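You operate a simulated robot arm through the tools that you are given. There is no shell and no other tool. Be economical: measure what you need, move in short steps, check, and stop when the job is done.

You run a simulated robot arm. Do the job below in one go: nothing can be reset, and whatever is moved stays where it is left.

TASK
Plug the charger in and top up the battery in it till the lamp turns green.
Fine: switch the socket off before you plug in, and off again at the end.

Only the result counts: the job must be done as asked and must still hold three seconds after the hand-in. Knocking over, shifting, dropping, spilling or breaking anything else fails it.

THE ROBOT
A 7-joint arm with a two-finger parallel gripper, fixed in place. Base frame: the origin is at the foot of the arm, x ahead of it, y to its left, z up. Lengths are in mm, angles in degrees, forces in N, time in s.
With the tool pointing down near the work surface it reaches from about 460 to 920 mm from the base axis. Its first joint turns from -115.0 to 115.0 degrees. Payload 3.91 kg.
Tool frame: the origin (TCP) lies between the finger pads and is the grasp point; the fingertips stand 30 mm ahead of it; z points along the fingers, y is the line along which they close. Largest opening 110 mm; finger width 20, thickness 10; the body of the gripper, 48 by 112 mm, starts 55 mm behind the TCP.
Orientation is that of the tool frame in the base frame, as a unit quaternion [x, y, z, w]. With the fingers straight down and closing along the base's y, the tool's x points along the base's -x, its y along +y and its z along -z.

THE INTERFACE
- The arm moves only by the tool nudge_tool. Its argument "commands" is one flat list of numbers, 7 for each row, row after row: the shift along the base's x, y, z in units of 250 mm (1.0 is 250 mm), then the turn, a rotation vector about the base's x, y, z in units of 90 degrees (1.0 is 90 degrees), then the gripper command, from -1 (shut) to 1 (fully open), values between in proportion. In form: [dx, dy, dz, wx, wy, wz, grip, dx, dy, dz, wx, wy, wz, grip, ...]. A call has 1 to 8 rows; each row is the pose to reach, as a shift and turn from the pose commanded when the call began. A call with a number of a shift or a turn outside -1 to 1 is refused whole. Rows are played at 5 a second. More than 50 mm and 8.6 degrees between two rows, or a gripper value outside its range, and nothing of the call is played. Where a pose cannot be reached the arm comes as near as it can. A force on the tool above 90 N (or 10 N above the force at the start of the call, whichever is more), or a blocked arm, ends the call early, and 0.2 s more pass. The fingers move at their own pace (about 153 mm/s each) and stop on an object; they squeeze with about 38 N. The grip force told is the motor's: it shows also when the fingers shut on nothing. Time passes only in rows, and 0.2 s behind the last, so rows that repeat a pose let the fingers close. The reply holds the time, the measured pose of the TCP, the force on the tool along the base axes, the opening and the grip force, in the units named above and with some noise, with the torque about the TCP (base axes, N m) and any sound that the robot's microphone picked up.
- Cameras (640 x 400 px; columns grow to the right, rows downward): "scene" is fixed at [404, 654.7, 1607.6]; the picture's right is [-0.86, -0.51, 0.00], its down [-0.37, 0.63, -0.69] and it looks along [0.35, -0.59, -0.73] (base axes); focal length 328 px, centre (320, 200). "wrist" rides on the gripper at [72, 17, -103] in the tool frame; the picture's right is [-0.23, 0.97, 0.00], its down [-0.76, -0.18, -0.62] and it looks along [-0.61, -0.14, 0.78] (tool axes); focal length 222 px, centre (320, 200). There is no depth. A picture from a camera that has moved, and an enlarged one, comes with that camera's place and axes in the base frame and with its lens. The place of the scene camera against the robot may be out by one fixed shift of up to 12 mm in any direction.
- grab_frame(camera): a new picture of that camera. It takes no simulated time.
- lift_body(by): slides the trunk up (or, below 0, down) by that many mm; the arm rides with it, the base frame stays. It gives what a move gives, with no picture.
- enlarge(camera, box): a new picture of the part [left, top, right, bottom] of that camera's present view, enlarged. It takes no simulated time.
- finish_job(): hands the job in; it is judged then, once.

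Go step by step. Nothing tells you positions but the pictures and the camera data: compare them with the known pose of the tool, close in by small moves and look again before you grip or let go. The budget is 120 turns and 64 pictures, counting those below and the enlarged ones. Unless the task says otherwise, let go and move clear before handing in, and close with one line.

The tools are called after ">>>" as a command line: name --argument value ..., lists and objects as JSON in quotes. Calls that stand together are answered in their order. nudge_tool: Moves the arm, as the interface text tells. Its arguments: {"type":"object","properties":{"commands":{"type":"array","items":{"type":"number"}}},"required":["commands"]} The other tools are called the same way: lift_body (by) slides the trunk up or down; grab_frame (camera) takes a picture; enlarge (camera, box) takes an enlarged picture of a part of a camera's view; finish_job () hands the job in.

At the start:

```text
time_s: 0.0
position: [548.7, 84.1, 1168.4]
tcp_rot: [0.0, 1.0, -0.001, 0.001]
ft_force: [0.4, 0.1, 0.3]
moment: [-0.01, 0.0, 0.01]
finger_gap: 109.9
gripper_force: 0.0
trunk travel left (down, up): [-800.0, 190.0]
```

scene: 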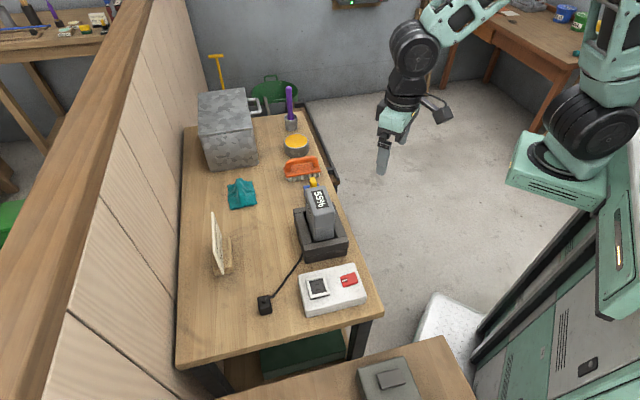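
wrist: 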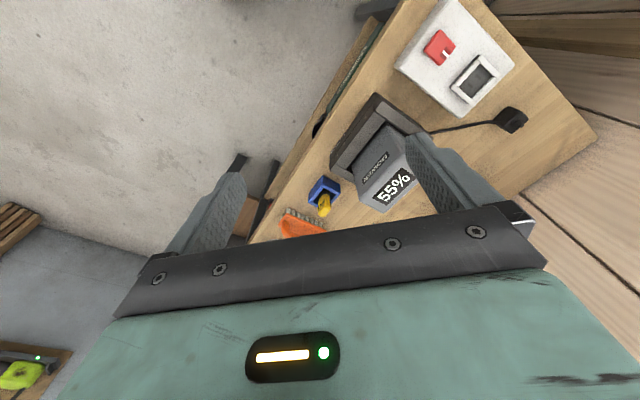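

I see a table with a charger holding a battery (55%), a cable with a black plug, and a white socket box with a red switch. I'll look closer first.

>>> enlarge --camera "scene" --box '[240, 160, 400, 330]'

>>> enlarge --camera "wrist" --box '[300, 0, 560, 220]'

```text
2.35 times, centred on (320, 245) of scene
camera zoom: at [404.0, 654.7, 1607.6], right [-0.86, -0.51, 0.0], down [-0.37, 0.63, -0.69], along [0.35, -0.59, -0.73], focal length 771 px, centre (320, 94)
```

zoom: 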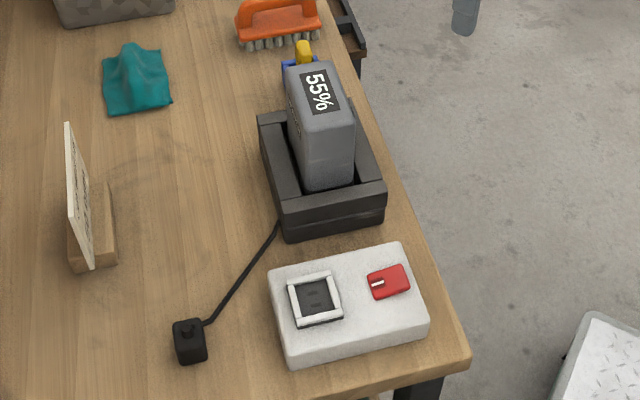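

```text
1.82 times, centred on (430, 110) of wrist
camera zoom: at [477.0, 101.3, 1271.9], right [0.23, 0.97, 0.0], down [0.76, -0.18, 0.62], along [0.61, -0.14, -0.78], focal length 404 px, centre (120, 364)
```

zoom: 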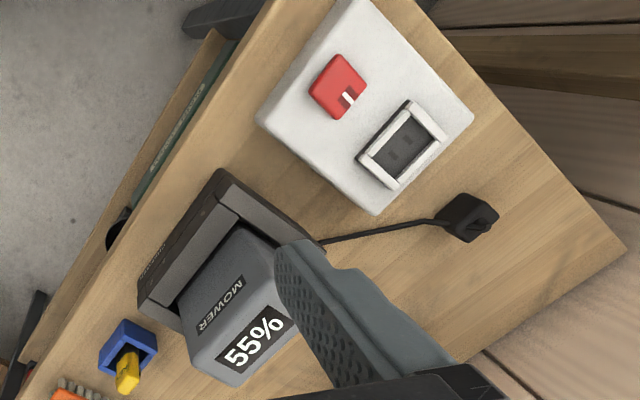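

The plug is at about (698, 418, 858), the socket well at (605, 327, 885) and the switch at (548, 268). I'll bring the wrist camera nearer, staying high.

>>> nudge_tool --commands '[0.034, 0.164, -0.058, 0, 0, 0, 1, 0.068, 0.328, -0.117, 0, 0, 0, 1, 0.102, 0.492, -0.176, 0, 0, 0, 1, 0.136, 0.656, -0.234, 0, 0, 0, 1, 0.17, 0.82, -0.293, 0, 0, 0, 1, 0.205, 0.984, -0.352, 0, 0, 0, 1]'

>>> grab_frame --camera "wrist"

```text
time_s: 1.4
position: [597.2, 332.3, 1083.1]
tcp_rot: [0.001, 1.0, -0.001, 0.0]
ft_force: [-0.5, 0.5, 0.9]
moment: [0.02, 0.02, 0.0]
finger_gap: 110.0
gripper_force: 0.0
trunk travel left (down, up): [-800.0, 190.0]
```

```text
59 pictures are left
camera wrist: at [526.2, 349.1, 1186.1], right [0.23, 0.97, 0.0], down [0.76, -0.18, 0.62], along [0.61, -0.14, -0.78], focal length 222 px, centre (320, 200)
```

wrist: 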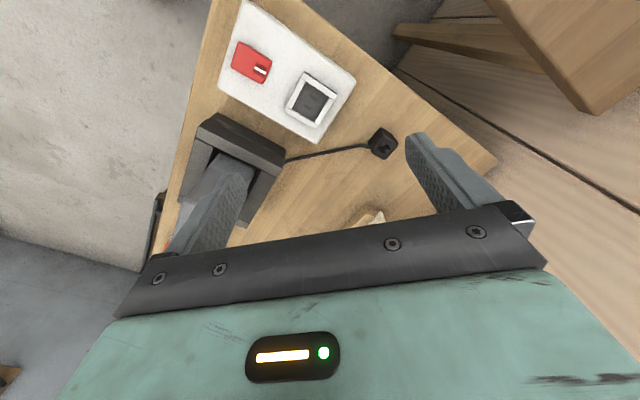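

The view is clear over the socket and plug; I'll enlarge both.

>>> enlarge --camera "wrist" --box '[210, 0, 370, 100]'

>>> enlarge --camera "wrist" --box '[320, 100, 420, 170]'

>>> enlarge --camera "scene" --box '[190, 200, 310, 320]'

```text
4.00 times, centred on (290, 50) of wrist
camera zoom: at [526.2, 349.1, 1186.1], right [0.23, 0.97, 0.0], down [0.76, -0.18, 0.62], along [0.61, -0.14, -0.78], focal length 888 px, centre (440, 800)
```

zoom: 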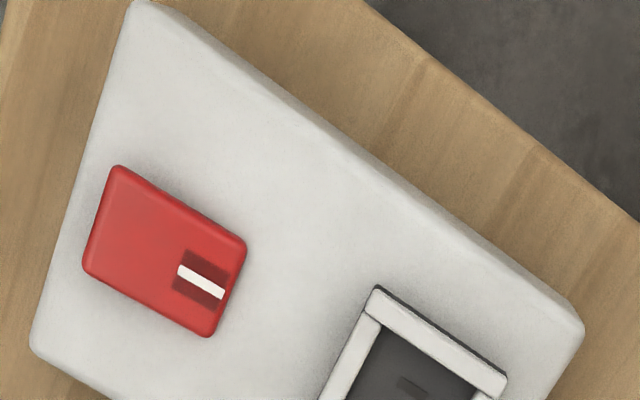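

```text
5.71 times, centred on (370, 135) of wrist
camera zoom: at [526.2, 349.1, 1186.1], right [0.23, 0.97, 0.0], down [0.76, -0.18, 0.62], along [0.61, -0.14, -0.78], focal length 1269 px, centre (34, 571)
```

zoom: 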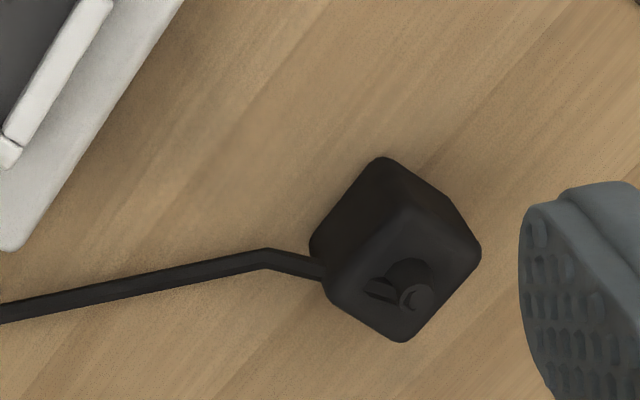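

```text
3.33 times, centred on (250, 260) of scene
camera zoom: at [404.0, 654.7, 1607.6], right [-0.86, -0.51, 0.0], down [-0.37, 0.63, -0.69], along [0.35, -0.59, -0.73], focal length 1092 px, centre (553, 0)
```

zoom: 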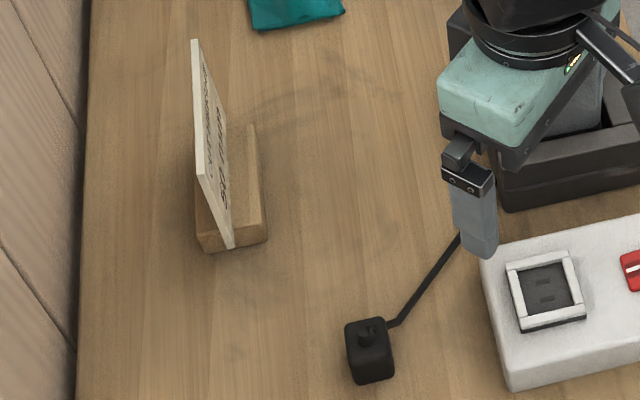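

The plug shows a post and a slit on its top face, so I need to know which way its pins point. I'll tilt the tool forward to see the plug and read the sign.

>>> nudge_tool --commands '[0, 0, 0, 0, -0.085, 0, 1, 0, 0, 0, 0, -0.17, 0, 1, 0, 0, 0, 0, -0.255, 0, 1, 0, 0, 0, 0, -0.34, 0, 1]'

>>> grab_frame --camera "wrist"

```text
time_s: 2.4
position: [608.3, 324.8, 1083.2]
tcp_rot: [0.008, 0.964, -0.002, 0.267]
ft_force: [0.3, -0.1, 0.2]
moment: [0.04, 0.02, 0.04]
finger_gap: 109.8
gripper_force: 0.0
trunk travel left (down, up): [-800.0, 190.0]
```

```text
55 pictures are left
camera wrist: at [493.4, 343.4, 1134.3], right [0.21, 0.97, 0.12], down [0.33, -0.18, 0.93], along [0.92, -0.16, -0.36], focal length 222 px, centre (320, 200)
```

wrist: 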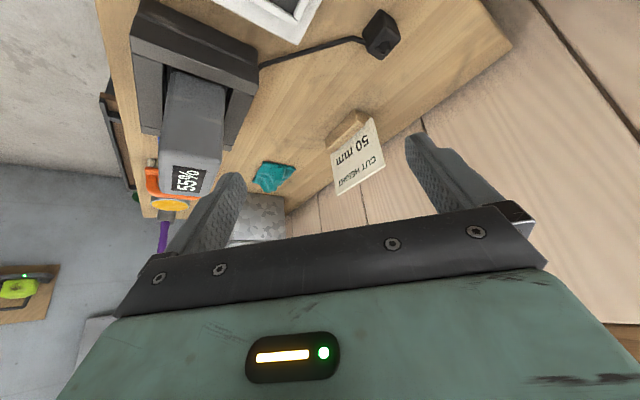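

The sign says "cut height 50 mm", which doesn't matter here. Now I'll look at the plug and the charger.

>>> enlarge --camera "wrist" --box '[340, 0, 420, 70]'

>>> enlarge --camera "wrist" --box '[110, 0, 290, 200]'

```text
5.71 times, centred on (380, 35) of wrist
camera zoom: at [493.4, 343.4, 1134.3], right [0.21, 0.97, 0.12], down [0.33, -0.18, 0.93], along [0.92, -0.16, -0.36], focal length 1269 px, centre (-23, 1143)
```

zoom: 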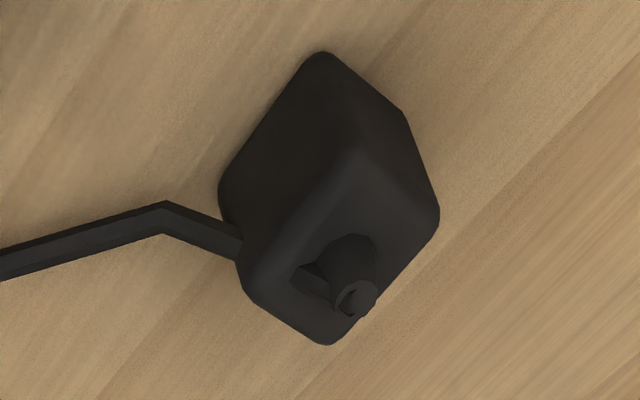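

```text
2.00 times, centred on (200, 100) of wrist
camera zoom: at [493.4, 343.4, 1134.3], right [0.21, 0.97, 0.12], down [0.33, -0.18, 0.93], along [0.92, -0.16, -0.36], focal length 444 px, centre (560, 400)
```

zoom: 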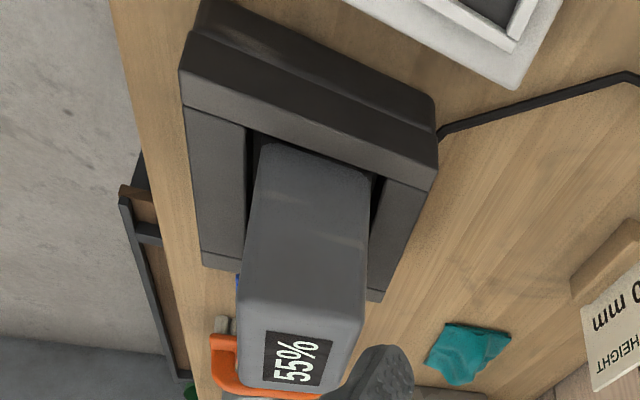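

The stub on top of the plug is the cable exit, so the pins face down. I'll return to vertical and come closer over the socket.

>>> nudge_tool --commands '[0, 0, -0.1, 0, 0.085, 0, 1, 0, 0, -0.2, 0, 0.17, 0, 1, 0, 0, -0.3, 0, 0.255, 0, 1, 0, 0, -0.4, 0, 0.34, 0, 1]'

>>> grab_frame --camera "wrist"

```text
time_s: 3.4
position: [600.1, 329.7, 980.5]
tcp_rot: [-0.001, 1.0, -0.001, 0.0]
ft_force: [-0.4, -0.6, 0.7]
moment: [-0.04, -0.03, 0.01]
finger_gap: 109.9
gripper_force: 0.1
trunk travel left (down, up): [-800.0, 190.0]
```

```text
52 pictures are left
camera wrist: at [527.5, 346.4, 1084.4], right [0.23, 0.97, 0.0], down [0.76, -0.18, 0.62], along [0.61, -0.14, -0.78], focal length 222 px, centre (320, 200)
```

wrist: 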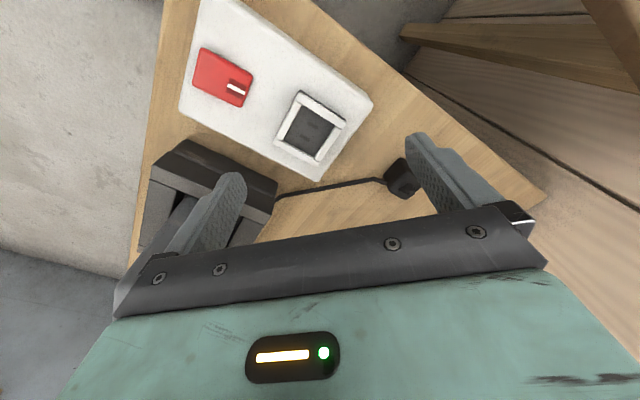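

>>> enlarge --camera "wrist" --box '[170, 20, 378, 190]'

>>> enlarge --camera "wrist" --box '[180, 40, 260, 110]'

```text
2.35 times, centred on (274, 105) of wrist
camera zoom: at [527.5, 346.4, 1084.4], right [0.23, 0.97, 0.0], down [0.76, -0.18, 0.62], along [0.61, -0.14, -0.78], focal length 523 px, centre (428, 424)
```

zoom: 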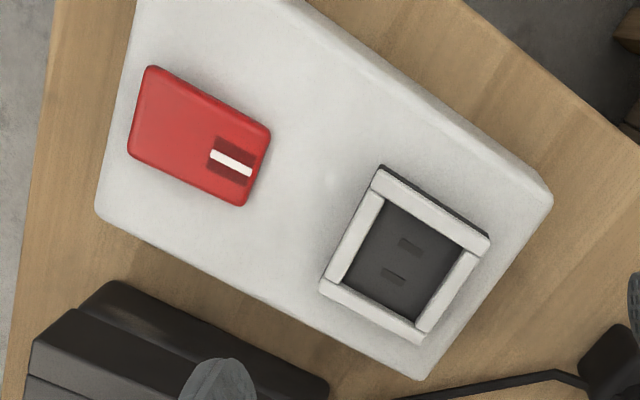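

```text
5.71 times, centred on (220, 75) of wrist
camera zoom: at [527.5, 346.4, 1084.4], right [0.23, 0.97, 0.0], down [0.76, -0.18, 0.62], along [0.61, -0.14, -0.78], focal length 1269 px, centre (891, 914)
```

zoom: 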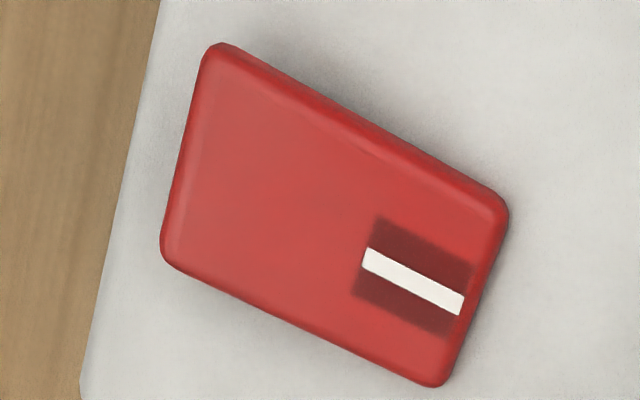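

I need to know which end of the rocker is down; I'll check from the scene camera.

>>> enlarge --camera "scene" --box '[290, 255, 380, 325]'

```text
5.71 times, centred on (335, 290) of scene
camera zoom: at [404.0, 654.7, 1607.6], right [-0.86, -0.51, 0.0], down [-0.37, 0.63, -0.69], along [0.35, -0.59, -0.73], focal length 1872 px, centre (234, -314)
```

zoom: 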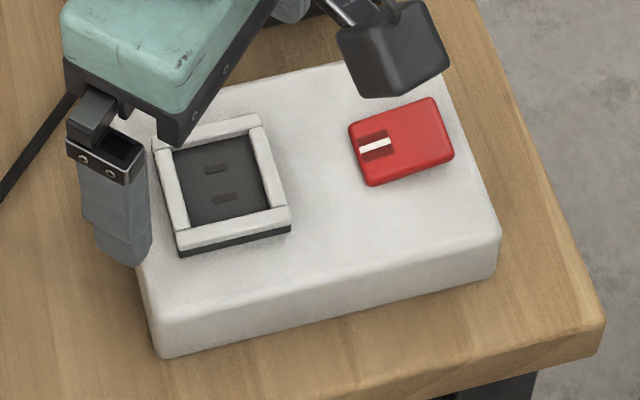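

The well is about 49 mm square outside, centred near (601, 319, 886), with its edges at 45°. The plug sits at (690, 409), also at 45°. The rocker's "I" end (NE) looks pressed, so it's likely on. Next I'll shut the fingers and go over the rocker's SW end.

>>> nudge_tool --commands '[-0.09, -0.11, -0.02, 0, 0, 0, -1, -0.18, -0.22, -0.05, 0, 0, 0, -1, -0.264, -0.32, -0.1, 0, 0, 0, -1, -0.264, -0.32, -0.1, 0, 0, 0, -1]'

>>> grab_frame --camera "wrist"

>>> enlarge --camera "scene" --box '[290, 240, 390, 320]'

```text
time_s: 4.4
position: [534.2, 251.2, 956.5]
tcp_rot: [0.0, 1.0, -0.001, 0.001]
ft_force: [0.4, -0.3, 0.6]
moment: [0.0, 0.0, 0.02]
finger_gap: 0.1
gripper_force: 37.5
trunk travel left (down, up): [-800.0, 190.0]
```

```text
48 pictures are left
camera wrist: at [461.7, 267.4, 1059.3], right [0.23, 0.97, 0.0], down [0.76, -0.18, 0.62], along [0.61, -0.14, -0.78], focal length 222 px, centre (320, 200)
```

wrist: 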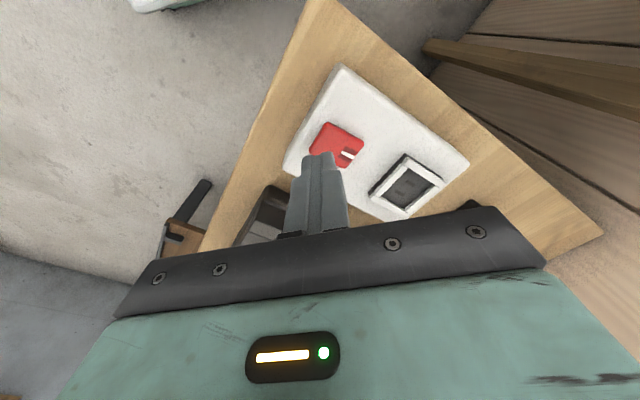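

```text
5.00 times, centred on (340, 280) of scene
camera zoom: at [404.0, 654.7, 1607.6], right [-0.86, -0.51, 0.0], down [-0.37, 0.63, -0.69], along [0.35, -0.59, -0.73], focal length 1638 px, centre (220, -200)
```

zoom: 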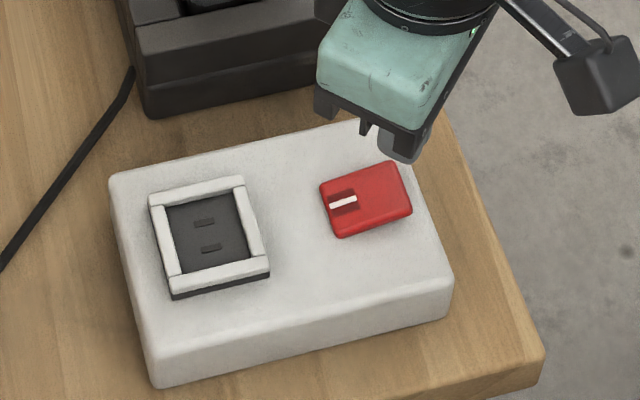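

The shut fingertips are right above the SW half of the rocker. I'll press down in small steps.

>>> nudge_tool --commands '[-0.004, 0.012, -0.06, 0, 0, 0, -1, -0.004, 0.012, -0.1, 0, 0, 0, -1, -0.004, 0.012, -0.12, 0, 0, 0, -1, -0.004, 0.012, -0.128, 0, 0, 0, -1]'

```text
time_s: 5.4
position: [534.0, 253.2, 924.5]
tcp_rot: [-0.001, 1.0, -0.001, 0.001]
ft_force: [0.2, -0.2, 0.5]
moment: [0.01, -0.03, 0.01]
finger_gap: 0.0
gripper_force: 37.8
trunk travel left (down, up): [-800.0, 190.0]
```

>>> nudge_tool --commands '[0, 0, -0.008, 0, 0, 0, -1, 0, 0, -0.016, 0, 0, 0, -1, 0, 0, -0.024, 0, 0, 0, -1, 0, 0, -0.032, 0, 0, 0, -1]'

>>> enlarge --camera "scene" --box '[290, 240, 390, 320]'

```text
time_s: 6.4
position: [534.1, 252.6, 918.2]
tcp_rot: [0.001, 1.0, 0.0, 0.002]
ft_force: [-4.5, -6.7, 28.7]
moment: [0.12, -0.15, 0.01]
finger_gap: 0.2
gripper_force: 37.7
trunk travel left (down, up): [-800.0, 190.0]
```

```text
5.00 times, centred on (340, 280) of scene
camera zoom: at [404.0, 654.7, 1607.6], right [-0.86, -0.51, 0.0], down [-0.37, 0.63, -0.69], along [0.35, -0.59, -0.73], focal length 1638 px, centre (220, -200)
```

zoom: 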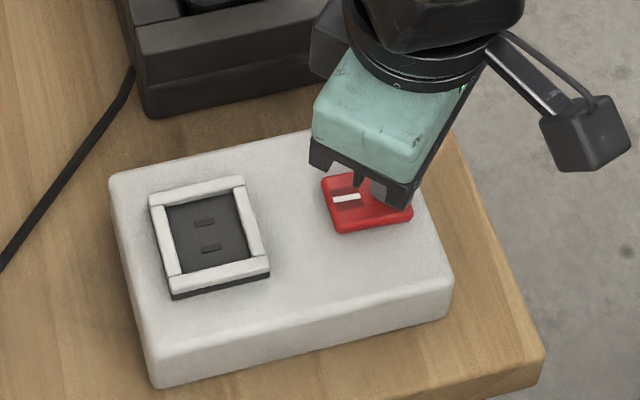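

The force reached 28 N and the rocker seems to have moved. I'll lift and look.

>>> nudge_tool --commands '[0, 0, 0.03, 0, 0, 0, -1, 0, 0, 0.12, 0, 0, 0, -1]'

>>> enlarge --camera "scene" --box '[290, 240, 390, 320]'

```text
time_s: 7.0
position: [533.1, 255.4, 946.4]
tcp_rot: [0.0, 1.0, -0.001, 0.001]
ft_force: [0.2, -0.1, -0.4]
moment: [0.04, 0.01, -0.02]
finger_gap: 0.0
gripper_force: 38.3
trunk travel left (down, up): [-800.0, 190.0]
```

```text
5.00 times, centred on (340, 280) of scene
camera zoom: at [404.0, 654.7, 1607.6], right [-0.86, -0.51, 0.0], down [-0.37, 0.63, -0.69], along [0.35, -0.59, -0.73], focal length 1638 px, centre (220, -200)
```

zoom: 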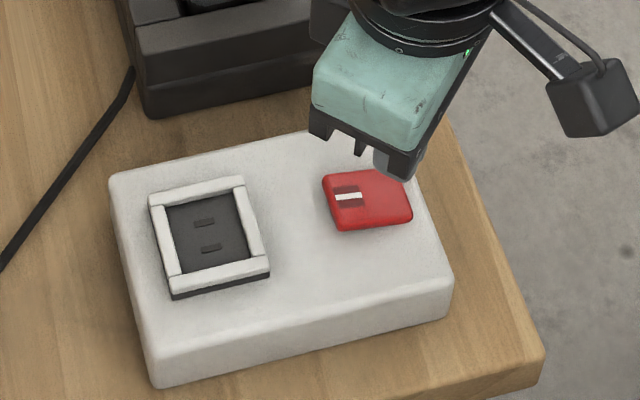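

The rocker flipped: the I end is up, so the socket is now off. I'll move over the plug with a 45° yaw.

>>> nudge_tool --commands '[0.02, 0.02, 0.16, 0, 0, 0, -1, 0.1, 0.1, 0.16, 0, 0, 0.07, -0.5, 0.2, 0.2, 0.16, 0, 0, 0.15, 0, 0.3, 0.3, 0.16, 0, 0, 0.22, 0, 0.4, 0.4, 0.16, 0, 0, 0.3, 0, 0.5, 0.5, 0.16, 0, 0, 0.38, 0, 0.58, 0.58, 0.16, 0, 0, 0.45, 0, 0.628, 0.624, 0.16, 0, 0, 0.5, 0]'

>>> grab_frame --camera "wrist"

```text
time_s: 8.8
position: [688.0, 409.3, 986.2]
tcp_rot: [-0.383, 0.924, 0.0, 0.001]
ft_force: [0.2, -0.6, 0.9]
moment: [0.05, 0.0, 0.02]
finger_gap: 55.1
gripper_force: 0.1
trunk travel left (down, up): [-800.0, 190.0]
```

```text
44 pictures are left
camera wrist: at [625.6, 369.5, 1089.7], right [-0.53, 0.85, 0.0], down [0.66, 0.41, 0.62], along [0.53, 0.33, -0.78], focal length 222 px, centre (320, 200)
```

wrist: 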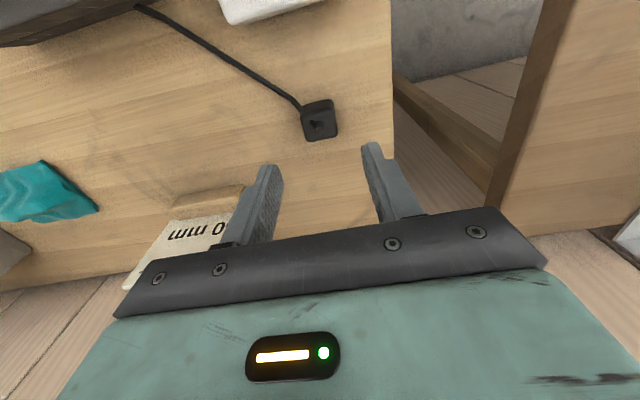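

>>> enlarge --camera "wrist" --box '[270, 70, 390, 170]'

```text
4.00 times, centred on (330, 120) of wrist
camera zoom: at [625.6, 369.5, 1089.7], right [-0.53, 0.85, 0.0], down [0.66, 0.41, 0.62], along [0.53, 0.33, -0.78], focal length 888 px, centre (280, 520)
```

zoom: 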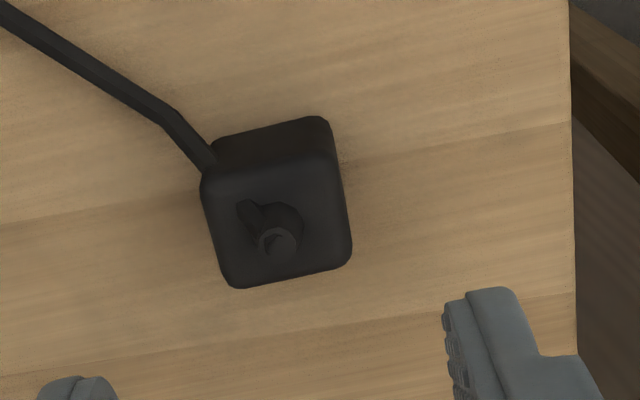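

The plug is centred about 3 mm from the TCP and its faces line up with the fingers. I'll descend to grip its upper half.

>>> nudge_tool --commands '[0.004, 0.006, -0.16, 0, 0, 0, 0, 0.006, 0.006, -0.3, 0, 0, 0, 0, 0.006, 0.006, -0.364, 0, 0, 0, 0, 0.006, 0.006, -0.364, 0, 0, 0, 0]'

>>> grab_frame --camera "wrist"

>>> enlarge --camera "scene" --box '[220, 260, 310, 330]'

```text
time_s: 9.8
position: [690.3, 410.9, 894.8]
tcp_rot: [-0.382, 0.924, 0.0, 0.001]
ft_force: [0.3, -0.6, -0.5]
moment: [0.03, 0.01, 0.03]
finger_gap: 54.9
gripper_force: 0.1
trunk travel left (down, up): [-800.0, 190.0]
```

```text
42 pictures are left
camera wrist: at [627.1, 371.9, 998.5], right [-0.53, 0.85, 0.0], down [0.66, 0.41, 0.62], along [0.53, 0.33, -0.78], focal length 222 px, centre (320, 200)
```

wrist: 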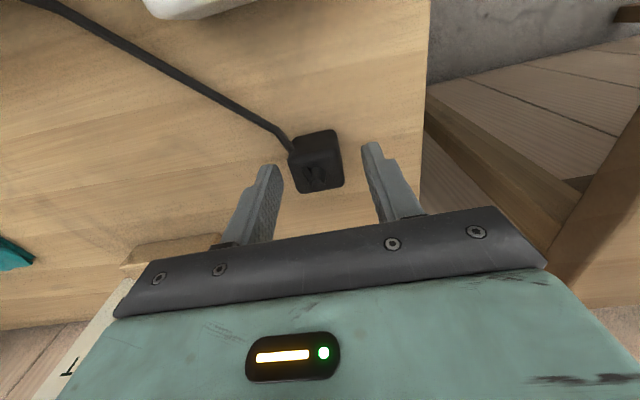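

```text
5.71 times, centred on (265, 295) of scene
camera zoom: at [404.0, 654.7, 1607.6], right [-0.86, -0.51, 0.0], down [-0.37, 0.63, -0.69], along [0.35, -0.59, -0.73], focal length 1872 px, centre (634, -343)
```

zoom: 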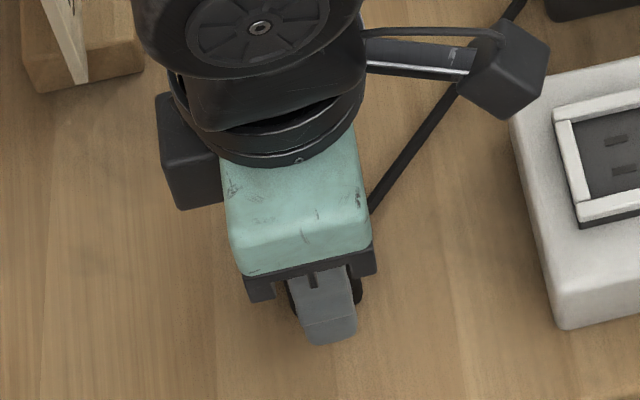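

The fingers bracket the plug; closing now.

>>> nudge_tool --commands '[0, 0, 0, 0, 0, 0, -0.5, 0, 0, 0, 0, 0, 0, -0.7, 0, 0, 0, 0, 0, 0, -1, 0, 0, 0, 0, 0, 0, -1]'

```text
time_s: 10.8
position: [689.3, 411.2, 896.1]
tcp_rot: [-0.383, 0.924, -0.001, 0.001]
ft_force: [1.5, -0.8, 0.2]
moment: [-0.02, -0.04, 0.02]
finger_gap: 32.7
gripper_force: 38.0
trunk travel left (down, up): [-800.0, 190.0]
```

The plug is gripped, 32.7 mm wide. I'll lift it and look.

>>> nudge_tool --commands '[0, 0, 0.1, 0, 0, 0, -1, 0, 0, 0.2, 0, 0, 0, -1, 0, -0.04, 0.3, 0, 0, 0, -1, -0.04, -0.08, 0.4, 0, 0, 0, -1]'

>>> grab_frame --camera "wrist"

>>> enlarge --camera "scene" --box '[220, 220, 350, 320]'

```text
time_s: 11.8
position: [681.3, 391.1, 993.4]
tcp_rot: [-0.382, 0.924, 0.0, 0.0]
ft_force: [0.5, 0.2, -1.1]
moment: [0.0, 0.0, 0.0]
finger_gap: 32.8
gripper_force: 37.7
trunk travel left (down, up): [-800.0, 190.0]
```

```text
40 pictures are left
camera wrist: at [619.6, 352.2, 1097.0], right [-0.53, 0.85, 0.0], down [0.66, 0.41, 0.62], along [0.53, 0.33, -0.78], focal length 222 px, centre (320, 200)
```

wrist: 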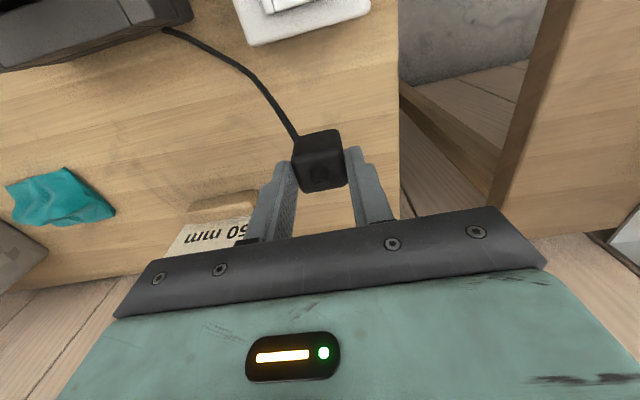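

```text
4.00 times, centred on (285, 270) of scene
camera zoom: at [404.0, 654.7, 1607.6], right [-0.86, -0.51, 0.0], down [-0.37, 0.63, -0.69], along [0.35, -0.59, -0.73], focal length 1310 px, centre (460, -80)
```

zoom: 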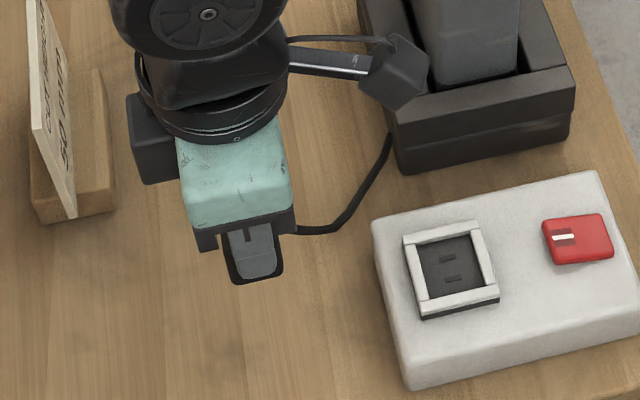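

>>> enlarge --camera "wrist" --box '[260, 110, 380, 210]'

```text
4.00 times, centred on (320, 160) of wrist
camera zoom: at [619.6, 352.2, 1097.0], right [-0.53, 0.85, 0.0], down [0.66, 0.41, 0.62], along [0.53, 0.33, -0.78], focal length 888 px, centre (320, 360)
```

zoom: 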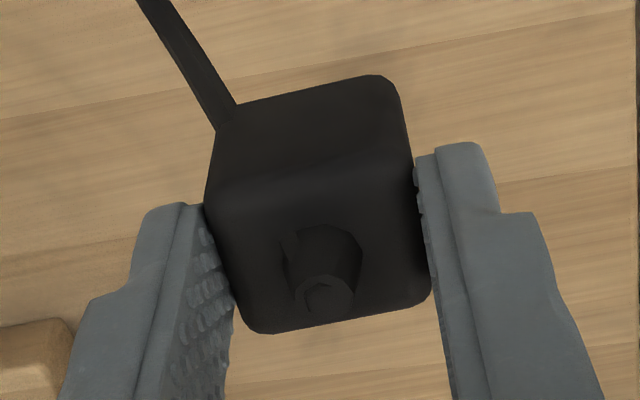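

The plug is held with its stub up and the cable slack. I'll hover a little NE of the well to measure the well in this camera pose.

>>> nudge_tool --commands '[-0.1, -0.08, 0, 0, 0, 0, -1, -0.202, -0.166, 0, 0, 0, 0, -1, -0.202, -0.166, 0, 0, 0, 0, -1]'

>>> enlarge --camera "wrist" --box '[220, 0, 420, 200]'

```text
time_s: 12.6
position: [631.1, 349.1, 994.6]
tcp_rot: [-0.383, 0.924, 0.0, 0.001]
ft_force: [-0.2, -0.1, -0.7]
moment: [-0.01, 0.01, 0.0]
finger_gap: 33.1
gripper_force: 37.2
trunk travel left (down, up): [-800.0, 190.0]
```

```text
2.00 times, centred on (320, 100) of wrist
camera zoom: at [568.1, 310.3, 1098.9], right [-0.53, 0.85, 0.0], down [0.66, 0.41, 0.62], along [0.53, 0.33, -0.78], focal length 444 px, centre (320, 400)
```

zoom: 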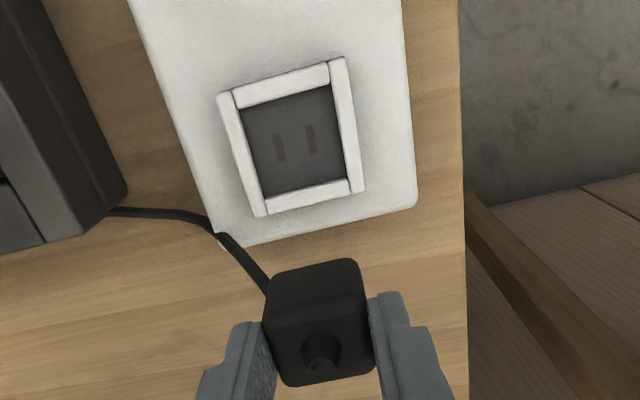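

The well is centred near (602, 319) and aligned to the tool within 1°. I'll go lower at the same offset for a finer fix.

>>> nudge_tool --commands '[0, 0, -0.09, 0, 0, 0, -1, 0, 0, -0.18, 0, 0, 0, -1, 0, 0, -0.18, 0, 0, 0, -1]'

>>> enlarge --camera "wrist" --box '[250, 30, 370, 130]'

>>> enlarge --camera "wrist" --box '[260, 110, 380, 210]'

```text
time_s: 13.4
position: [631.4, 350.1, 951.1]
tcp_rot: [-0.382, 0.924, -0.001, 0.001]
ft_force: [-0.4, 0.5, 0.0]
moment: [-0.02, 0.02, 0.0]
finger_gap: 33.0
gripper_force: 37.6
trunk travel left (down, up): [-800.0, 190.0]
```

```text
4.00 times, centred on (310, 80) of wrist
camera zoom: at [568.1, 311.0, 1054.2], right [-0.53, 0.85, 0.0], down [0.66, 0.41, 0.62], along [0.53, 0.33, -0.78], focal length 888 px, centre (360, 680)
```

zoom: 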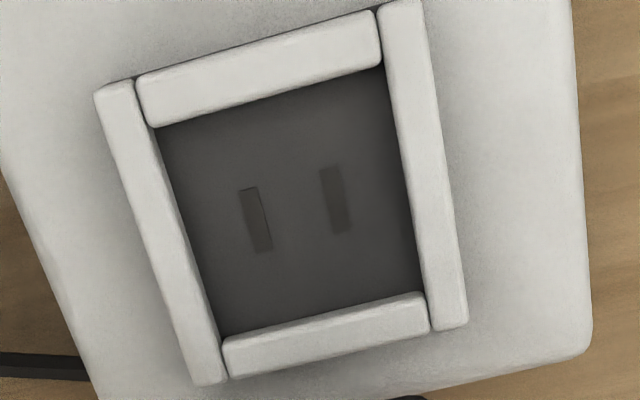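

```text
4.00 times, centred on (320, 160) of wrist
camera zoom: at [568.1, 311.0, 1054.2], right [-0.53, 0.85, 0.0], down [0.66, 0.41, 0.62], along [0.53, 0.33, -0.78], focal length 888 px, centre (320, 360)
```

zoom: 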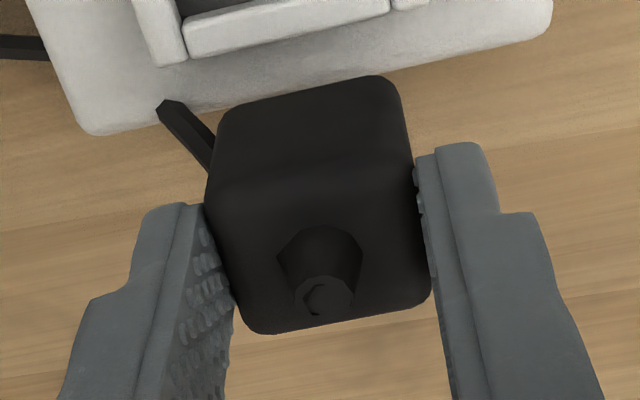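

The well lies 42.3 mm along the tool's x and about −2 mm along its y from the plug. I'll move above it and descend to just over the rim.

>>> nudge_tool --commands '[-0.057, -0.063, 0, 0, 0, 0, -1, -0.114, -0.126, 0, 0, 0, 0, -1, -0.114, -0.126, -0.03, 0, 0, 0, -1, -0.114, -0.126, -0.045, 0, 0, 0, -1]'

>>> enlarge --camera "scene" --box '[280, 240, 380, 320]'

>>> enlarge --camera "wrist" --box '[250, 90, 390, 210]'

```text
time_s: 14.4
position: [600.2, 317.3, 941.2]
tcp_rot: [-0.384, 0.923, -0.001, 0.001]
ft_force: [-16.0, -9.5, 32.2]
moment: [-0.57, 0.87, -0.01]
finger_gap: 32.9
gripper_force: 37.9
trunk travel left (down, up): [-800.0, 190.0]
heard: snap
```

```text
5.00 times, centred on (330, 280) of scene
camera zoom: at [404.0, 654.7, 1607.6], right [-0.86, -0.51, 0.0], down [-0.37, 0.63, -0.69], along [0.35, -0.59, -0.73], focal length 1638 px, centre (270, -200)
```

zoom: 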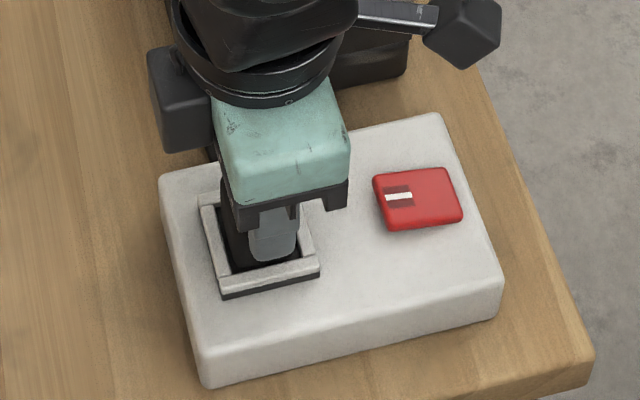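

```text
3.33 times, centred on (320, 150) of wrist
camera zoom: at [537.1, 278.2, 1044.2], right [-0.53, 0.85, 0.0], down [0.66, 0.41, 0.62], along [0.53, 0.33, -0.78], focal length 740 px, centre (320, 367)
```

zoom: 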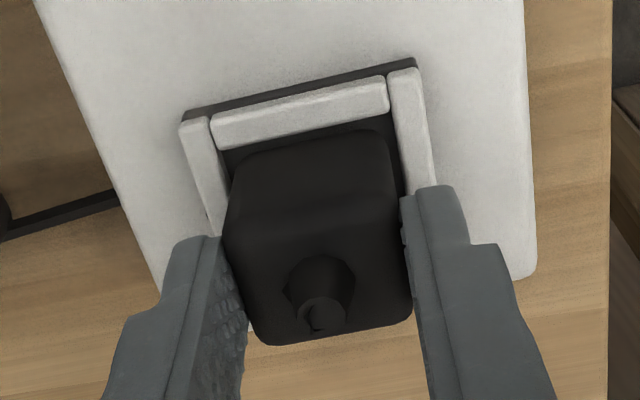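

I heard a snap and see 32 N of upward force earlier than expected. I'll back off gently and inspect.

>>> nudge_tool --commands '[0, 0, 0.02, 0, 0, 0, -1, 0, 0, 0.1, 0, 0, 0, -1]'

>>> enlarge --camera "wrist" --box '[250, 50, 390, 210]'

>>> enlarge --camera "scene" --box '[290, 260, 370, 320]'

```text
time_s: 15.0
position: [604.4, 316.4, 961.5]
tcp_rot: [-0.382, 0.924, -0.001, 0.001]
ft_force: [0.3, 0.1, -0.5]
moment: [-0.01, 0.02, -0.03]
finger_gap: 32.8
gripper_force: 38.4
trunk travel left (down, up): [-800.0, 190.0]
heard: snap
```

```text
2.50 times, centred on (320, 130) of wrist
camera zoom: at [540.2, 277.0, 1064.8], right [-0.53, 0.85, 0.0], down [0.66, 0.41, 0.63], along [0.53, 0.33, -0.78], focal length 555 px, centre (320, 375)
```

zoom: 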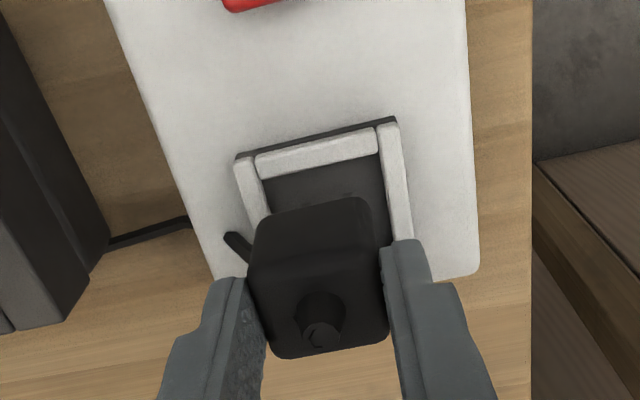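

```text
6.67 times, centred on (330, 290) of scene
camera zoom: at [404.0, 654.7, 1607.6], right [-0.86, -0.51, 0.0], down [-0.37, 0.63, -0.69], along [0.35, -0.59, -0.73], focal length 2184 px, centre (253, -400)
```

zoom: 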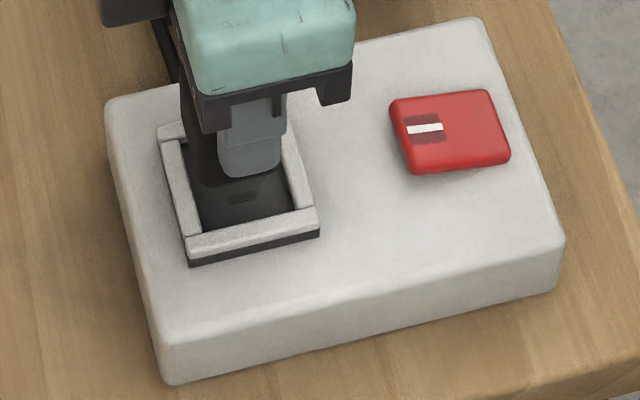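

The snap came again on lifting, so it is the socket's detent: the plug had seated, though with side load from a small NE offset. I'll correct about 3 mm to the SW and reinsert slowly.

>>> nudge_tool --commands '[-0.0112, -0.0056, 0, 0, 0, 0, -1, -0.0112, -0.0056, -0.04, 0, 0, 0, -1, -0.0112, -0.0056, -0.052, 0, 0, 0, -1, -0.0112, -0.0056, -0.064, 0, 0, 0, -1]'

```text
time_s: 16.0
position: [599.1, 316.0, 945.8]
tcp_rot: [-0.383, 0.924, 0.001, 0.001]
ft_force: [-0.1, 0.5, 0.7]
moment: [0.03, 0.02, 0.03]
finger_gap: 32.8
gripper_force: 38.0
trunk travel left (down, up): [-800.0, 190.0]
```

>>> nudge_tool --commands '[0, 0, -0.008, 0, 0, 0, -1, 0, 0, -0.016, 0, 0, 0, -1, 0, 0, -0.024, 0, 0, 0, -1]'

>>> enlarge --camera "wrist" --box '[250, 90, 390, 210]'

```text
time_s: 16.8
position: [599.5, 316.4, 941.5]
tcp_rot: [-0.382, 0.924, 0.0, 0.002]
ft_force: [0.5, 0.3, -0.2]
moment: [0.02, -0.02, 0.03]
finger_gap: 32.7
gripper_force: 38.2
trunk travel left (down, up): [-800.0, 190.0]
```

```text
3.33 times, centred on (320, 150) of wrist
camera zoom: at [536.5, 277.2, 1044.2], right [-0.53, 0.85, 0.0], down [0.66, 0.41, 0.62], along [0.53, 0.33, -0.78], focal length 740 px, centre (320, 367)
```

zoom: 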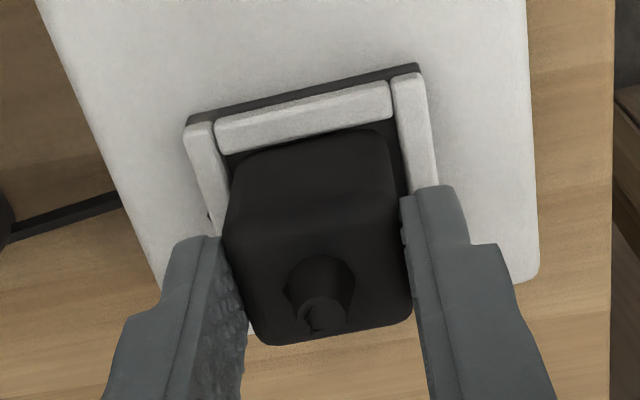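

No force now, and the plug is clear inside the rim. I'll continue down.

>>> nudge_tool --commands '[0, 0, -0.01, 0, 0, 0, -1, 0, 0, -0.018, 0, 0, 0, -1, 0, 0, -0.026, 0, 0, 0, -1]'

```text
time_s: 17.6
position: [600.4, 318.3, 938.9]
tcp_rot: [-0.382, 0.924, 0.001, 0.006]
ft_force: [-3.0, -2.3, 48.3]
moment: [-0.07, 0.12, 0.03]
finger_gap: 32.9
gripper_force: 37.6
trunk travel left (down, up): [-800.0, 190.0]
```

>>> enlarge --camera "wrist" --box '[250, 90, 390, 210]'

>>> enlarge --camera "scene" --box '[280, 250, 360, 310]'

```text
3.33 times, centred on (320, 150) of wrist
camera zoom: at [536.3, 277.5, 1041.4], right [-0.53, 0.85, 0.0], down [0.66, 0.41, 0.63], along [0.54, 0.33, -0.78], focal length 740 px, centre (320, 367)
```

zoom: 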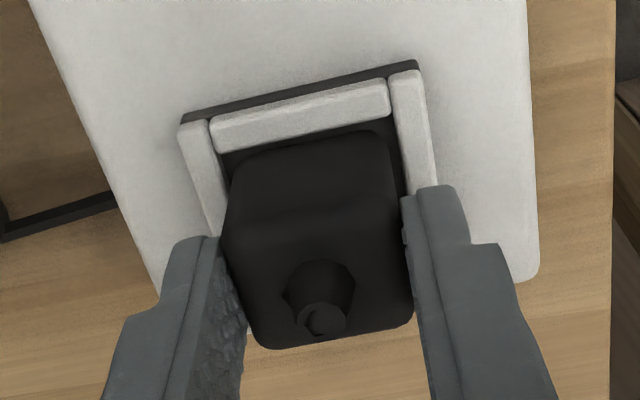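

```text
6.67 times, centred on (320, 280) of scene
camera zoom: at [404.0, 654.7, 1607.6], right [-0.86, -0.51, 0.0], down [-0.37, 0.63, -0.69], along [0.35, -0.59, -0.73], focal length 2184 px, centre (320, -333)
```

zoom: 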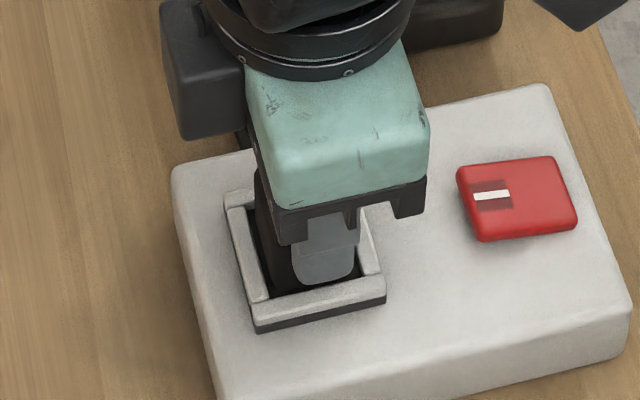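

Contact pose matches the earlier one. I'll ease the load off in small steps and see whether the socket holds the plug.

>>> nudge_tool --commands '[0, 0, 0.02, 0, 0, 0, -1, 0, 0, 0.028, 0, 0, 0, -1]'

>>> nudge_tool --commands '[0, 0, 0.008, 0, 0, 0, -1, 0, 0, 0.012, 0, 0, 0, -1]'

```text
time_s: 18.2
position: [599.8, 316.4, 939.5]
tcp_rot: [-0.382, 0.924, -0.001, 0.0]
ft_force: [4.8, 10.8, -0.2]
moment: [0.61, -0.42, -0.03]
finger_gap: 32.9
gripper_force: 37.7
trunk travel left (down, up): [-800.0, 190.0]
```

```text
time_s: 18.8
position: [600.9, 316.0, 943.3]
tcp_rot: [-0.382, 0.924, -0.002, 0.0]
ft_force: [4.4, 5.7, -5.9]
moment: [0.32, -0.25, 0.02]
finger_gap: 32.9
gripper_force: 38.0
trunk travel left (down, up): [-800.0, 190.0]
```

There is side holding and a slight pull as I lift, so the plug is inside the well. I'll correct about 1 mm and press again.

>>> nudge_tool --commands '[0.002, 0.004, -0.008, 0, 0, 0, -1, 0.002, 0.004, -0.02, 0, 0, 0, -1, 0.002, 0.004, -0.032, 0, 0, 0, -1]'

```text
time_s: 19.6
position: [599.9, 315.8, 939.4]
tcp_rot: [-0.383, 0.924, 0.0, 0.001]
ft_force: [-5.3, -3.9, 16.0]
moment: [-0.03, 0.09, 0.02]
finger_gap: 32.6
gripper_force: 38.2
trunk travel left (down, up): [-800.0, 190.0]
```

Contact without a snap now. I'll slide in small steps toward the earlier position, where it snapped, under light pressure.

>>> nudge_tool --commands '[0.003, 0, 0, 0, 0, 0, -1, 0.006, 0, 0, 0, 0, 0, -1, 0.0092, 0.0016, 0, 0, 0, 0, -1]'

```text
time_s: 20.4
position: [600.3, 318.2, 938.3]
tcp_rot: [-0.383, 0.924, 0.0, 0.001]
ft_force: [-13.2, -13.2, 33.7]
moment: [-0.44, 0.47, 0.0]
finger_gap: 32.9
gripper_force: 38.6
trunk travel left (down, up): [-800.0, 190.0]
```

The plug is tightly located in x, as in the first (snapped) contact. I'll recentre and press more firmly to be sure it seats.

>>> nudge_tool --commands '[-0.0092, -0.002, 0, 0, 0, 0, -1, -0.0092, -0.002, -0.01, 0, 0, 0, -1, -0.0092, -0.002, -0.016, 0, 0, 0, -1, -0.0092, -0.002, -0.022, 0, 0, 0, -1]'

```text
time_s: 21.4
position: [602.3, 318.0, 935.5]
tcp_rot: [-0.382, 0.924, 0.001, 0.005]
ft_force: [1.0, -5.3, 48.2]
moment: [-0.1, -0.12, -0.02]
finger_gap: 33.1
gripper_force: 37.9
trunk travel left (down, up): [-800.0, 190.0]
```

>>> enlarge --camera "wrist" --box '[250, 90, 390, 210]'

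>>> enlarge --camera "scene" --box '[290, 265, 340, 305]'

```text
3.33 times, centred on (320, 150) of wrist
camera zoom: at [537.9, 278.3, 1037.5], right [-0.53, 0.85, 0.0], down [0.66, 0.41, 0.63], along [0.54, 0.33, -0.78], focal length 740 px, centre (320, 367)
```

zoom: 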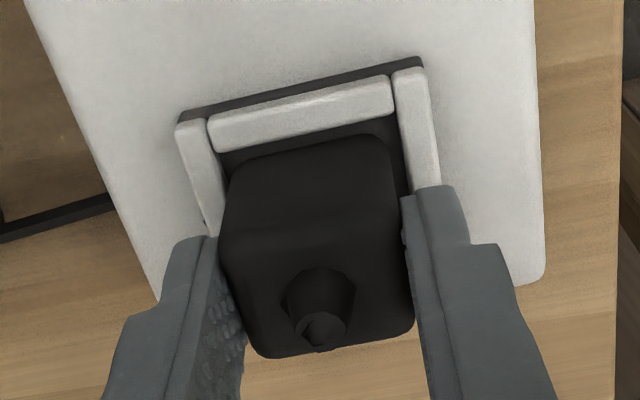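

```text
10.00 times, centred on (315, 285) of scene
camera zoom: at [404.0, 654.7, 1607.6], right [-0.86, -0.51, 0.0], down [-0.37, 0.63, -0.69], along [0.35, -0.59, -0.73], focal length 3276 px, centre (370, -650)
```

zoom: 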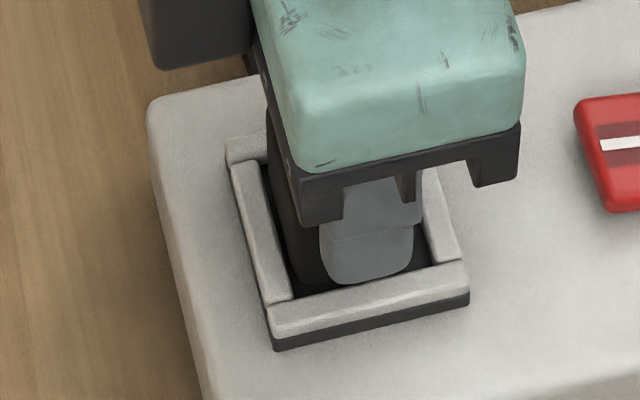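

The fingers slid about 3 mm down the plug, so it rests firmly. I'll release, lift and look at how deep it sits.

>>> nudge_tool --commands '[0, 0, 0.02, 0, 0, 0, -1, 0, 0, 0.02, 0, 0, 0, -0.3, 0, 0, 0.02, 0, 0, 0, 0, 0, 0, 0.02, 0, 0, 0, 0.1, 0, 0, 0.1, 0, 0, 0, 0.1, 0, 0, 0.25, 0, 0, 0, 0.1, 0.08, 0.08, 0.36, 0, 0, 0, 0.1, 0.12, 0.12, 0.4, 0, 0, 0, 0.1]'

>>> enlarge --camera "wrist" --box '[240, 40, 400, 180]'

>>> enlarge --camera "scene" --box '[290, 265, 340, 305]'

```text
time_s: 23.2
position: [629.7, 348.4, 1031.0]
tcp_rot: [-0.383, 0.924, -0.001, 0.001]
ft_force: [0.1, 0.3, 0.6]
moment: [0.03, -0.01, -0.04]
finger_gap: 60.8
gripper_force: 0.0
trunk travel left (down, up): [-800.0, 190.0]
```

```text
2.86 times, centred on (320, 110) of wrist
camera zoom: at [566.1, 308.9, 1134.3], right [-0.53, 0.85, 0.0], down [0.66, 0.41, 0.62], along [0.53, 0.33, -0.78], focal length 635 px, centre (320, 457)
```

zoom: 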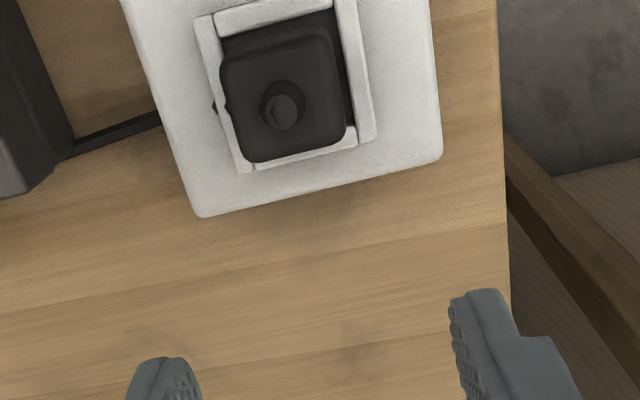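

```text
10.00 times, centred on (315, 285) of scene
camera zoom: at [404.0, 654.7, 1607.6], right [-0.86, -0.51, 0.0], down [-0.37, 0.63, -0.69], along [0.35, -0.59, -0.73], focal length 3276 px, centre (370, -650)
```

zoom: 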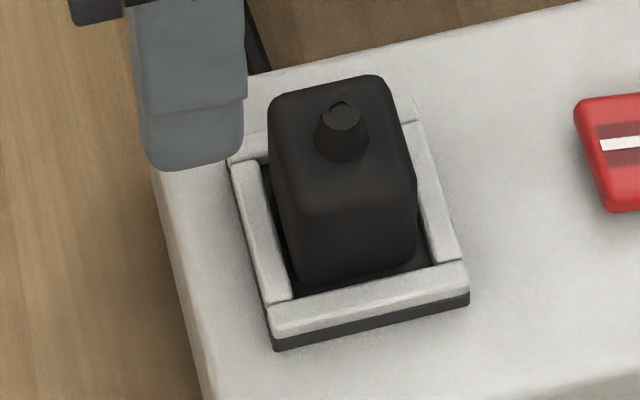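

The plug stands in the well but seems not fully down. I'll straddle the stub with nearly shut fingers and push on the plug's top face.

>>> nudge_tool --commands '[-0.06, -0.06, 0, 0, 0, 0, -0.67, -0.117, -0.117, 0, 0, 0, 0, -0.67, -0.117, -0.117, -0.15, 0, 0, 0, -0.67, -0.117, -0.117, -0.26, 0, 0, 0, -0.67]'

>>> enlarge --camera "wrist" --box '[250, 90, 390, 210]'

```text
time_s: 24.2
position: [601.3, 317.1, 965.2]
tcp_rot: [-0.382, 0.924, -0.001, 0.001]
ft_force: [-0.1, -0.2, 0.4]
moment: [0.01, 0.02, 0.0]
finger_gap: 18.2
gripper_force: 0.0
trunk travel left (down, up): [-800.0, 190.0]
```

```text
3.33 times, centred on (320, 150) of wrist
camera zoom: at [538.1, 278.7, 1068.9], right [-0.53, 0.85, 0.0], down [0.66, 0.41, 0.63], along [0.53, 0.33, -0.78], focal length 740 px, centre (320, 367)
```

zoom: 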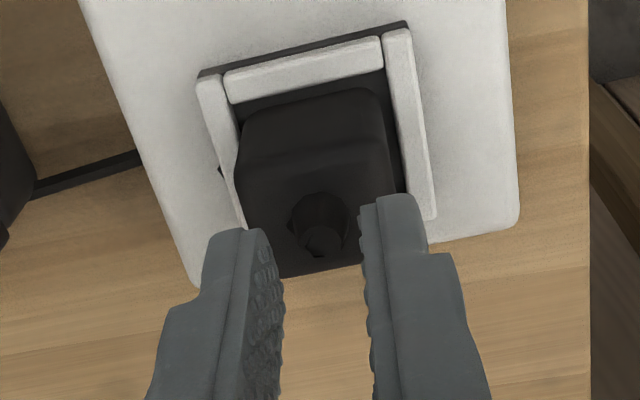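

>>> nudge_tool --commands '[0, 0, -0.03, 0, 0, 0, -0.67, 0, 0, -0.05, 0, 0, 0, -0.67, 0, 0, -0.062, 0, 0, 0, -0.67]'

```text
time_s: 25.0
position: [600.9, 319.0, 953.9]
tcp_rot: [-0.383, 0.924, 0.0, 0.002]
ft_force: [-3.0, -3.8, 20.0]
moment: [-0.19, 0.11, -0.01]
finger_gap: 18.2
gripper_force: 0.0
trunk travel left (down, up): [-800.0, 190.0]
```

>>> nudge_tool --commands '[0, 0, -0.008, 0, 0, 0, -0.67, 0, 0, -0.014, 0, 0, 0, -0.67, 0, 0, -0.02, 0, 0, 0, -0.67]'

```text
time_s: 25.8
position: [600.6, 319.3, 953.9]
tcp_rot: [-0.383, 0.924, 0.001, 0.007]
ft_force: [-10.3, -16.3, 74.5]
moment: [-0.74, 0.58, -0.02]
finger_gap: 18.4
gripper_force: 0.1
trunk travel left (down, up): [-800.0, 190.0]
```

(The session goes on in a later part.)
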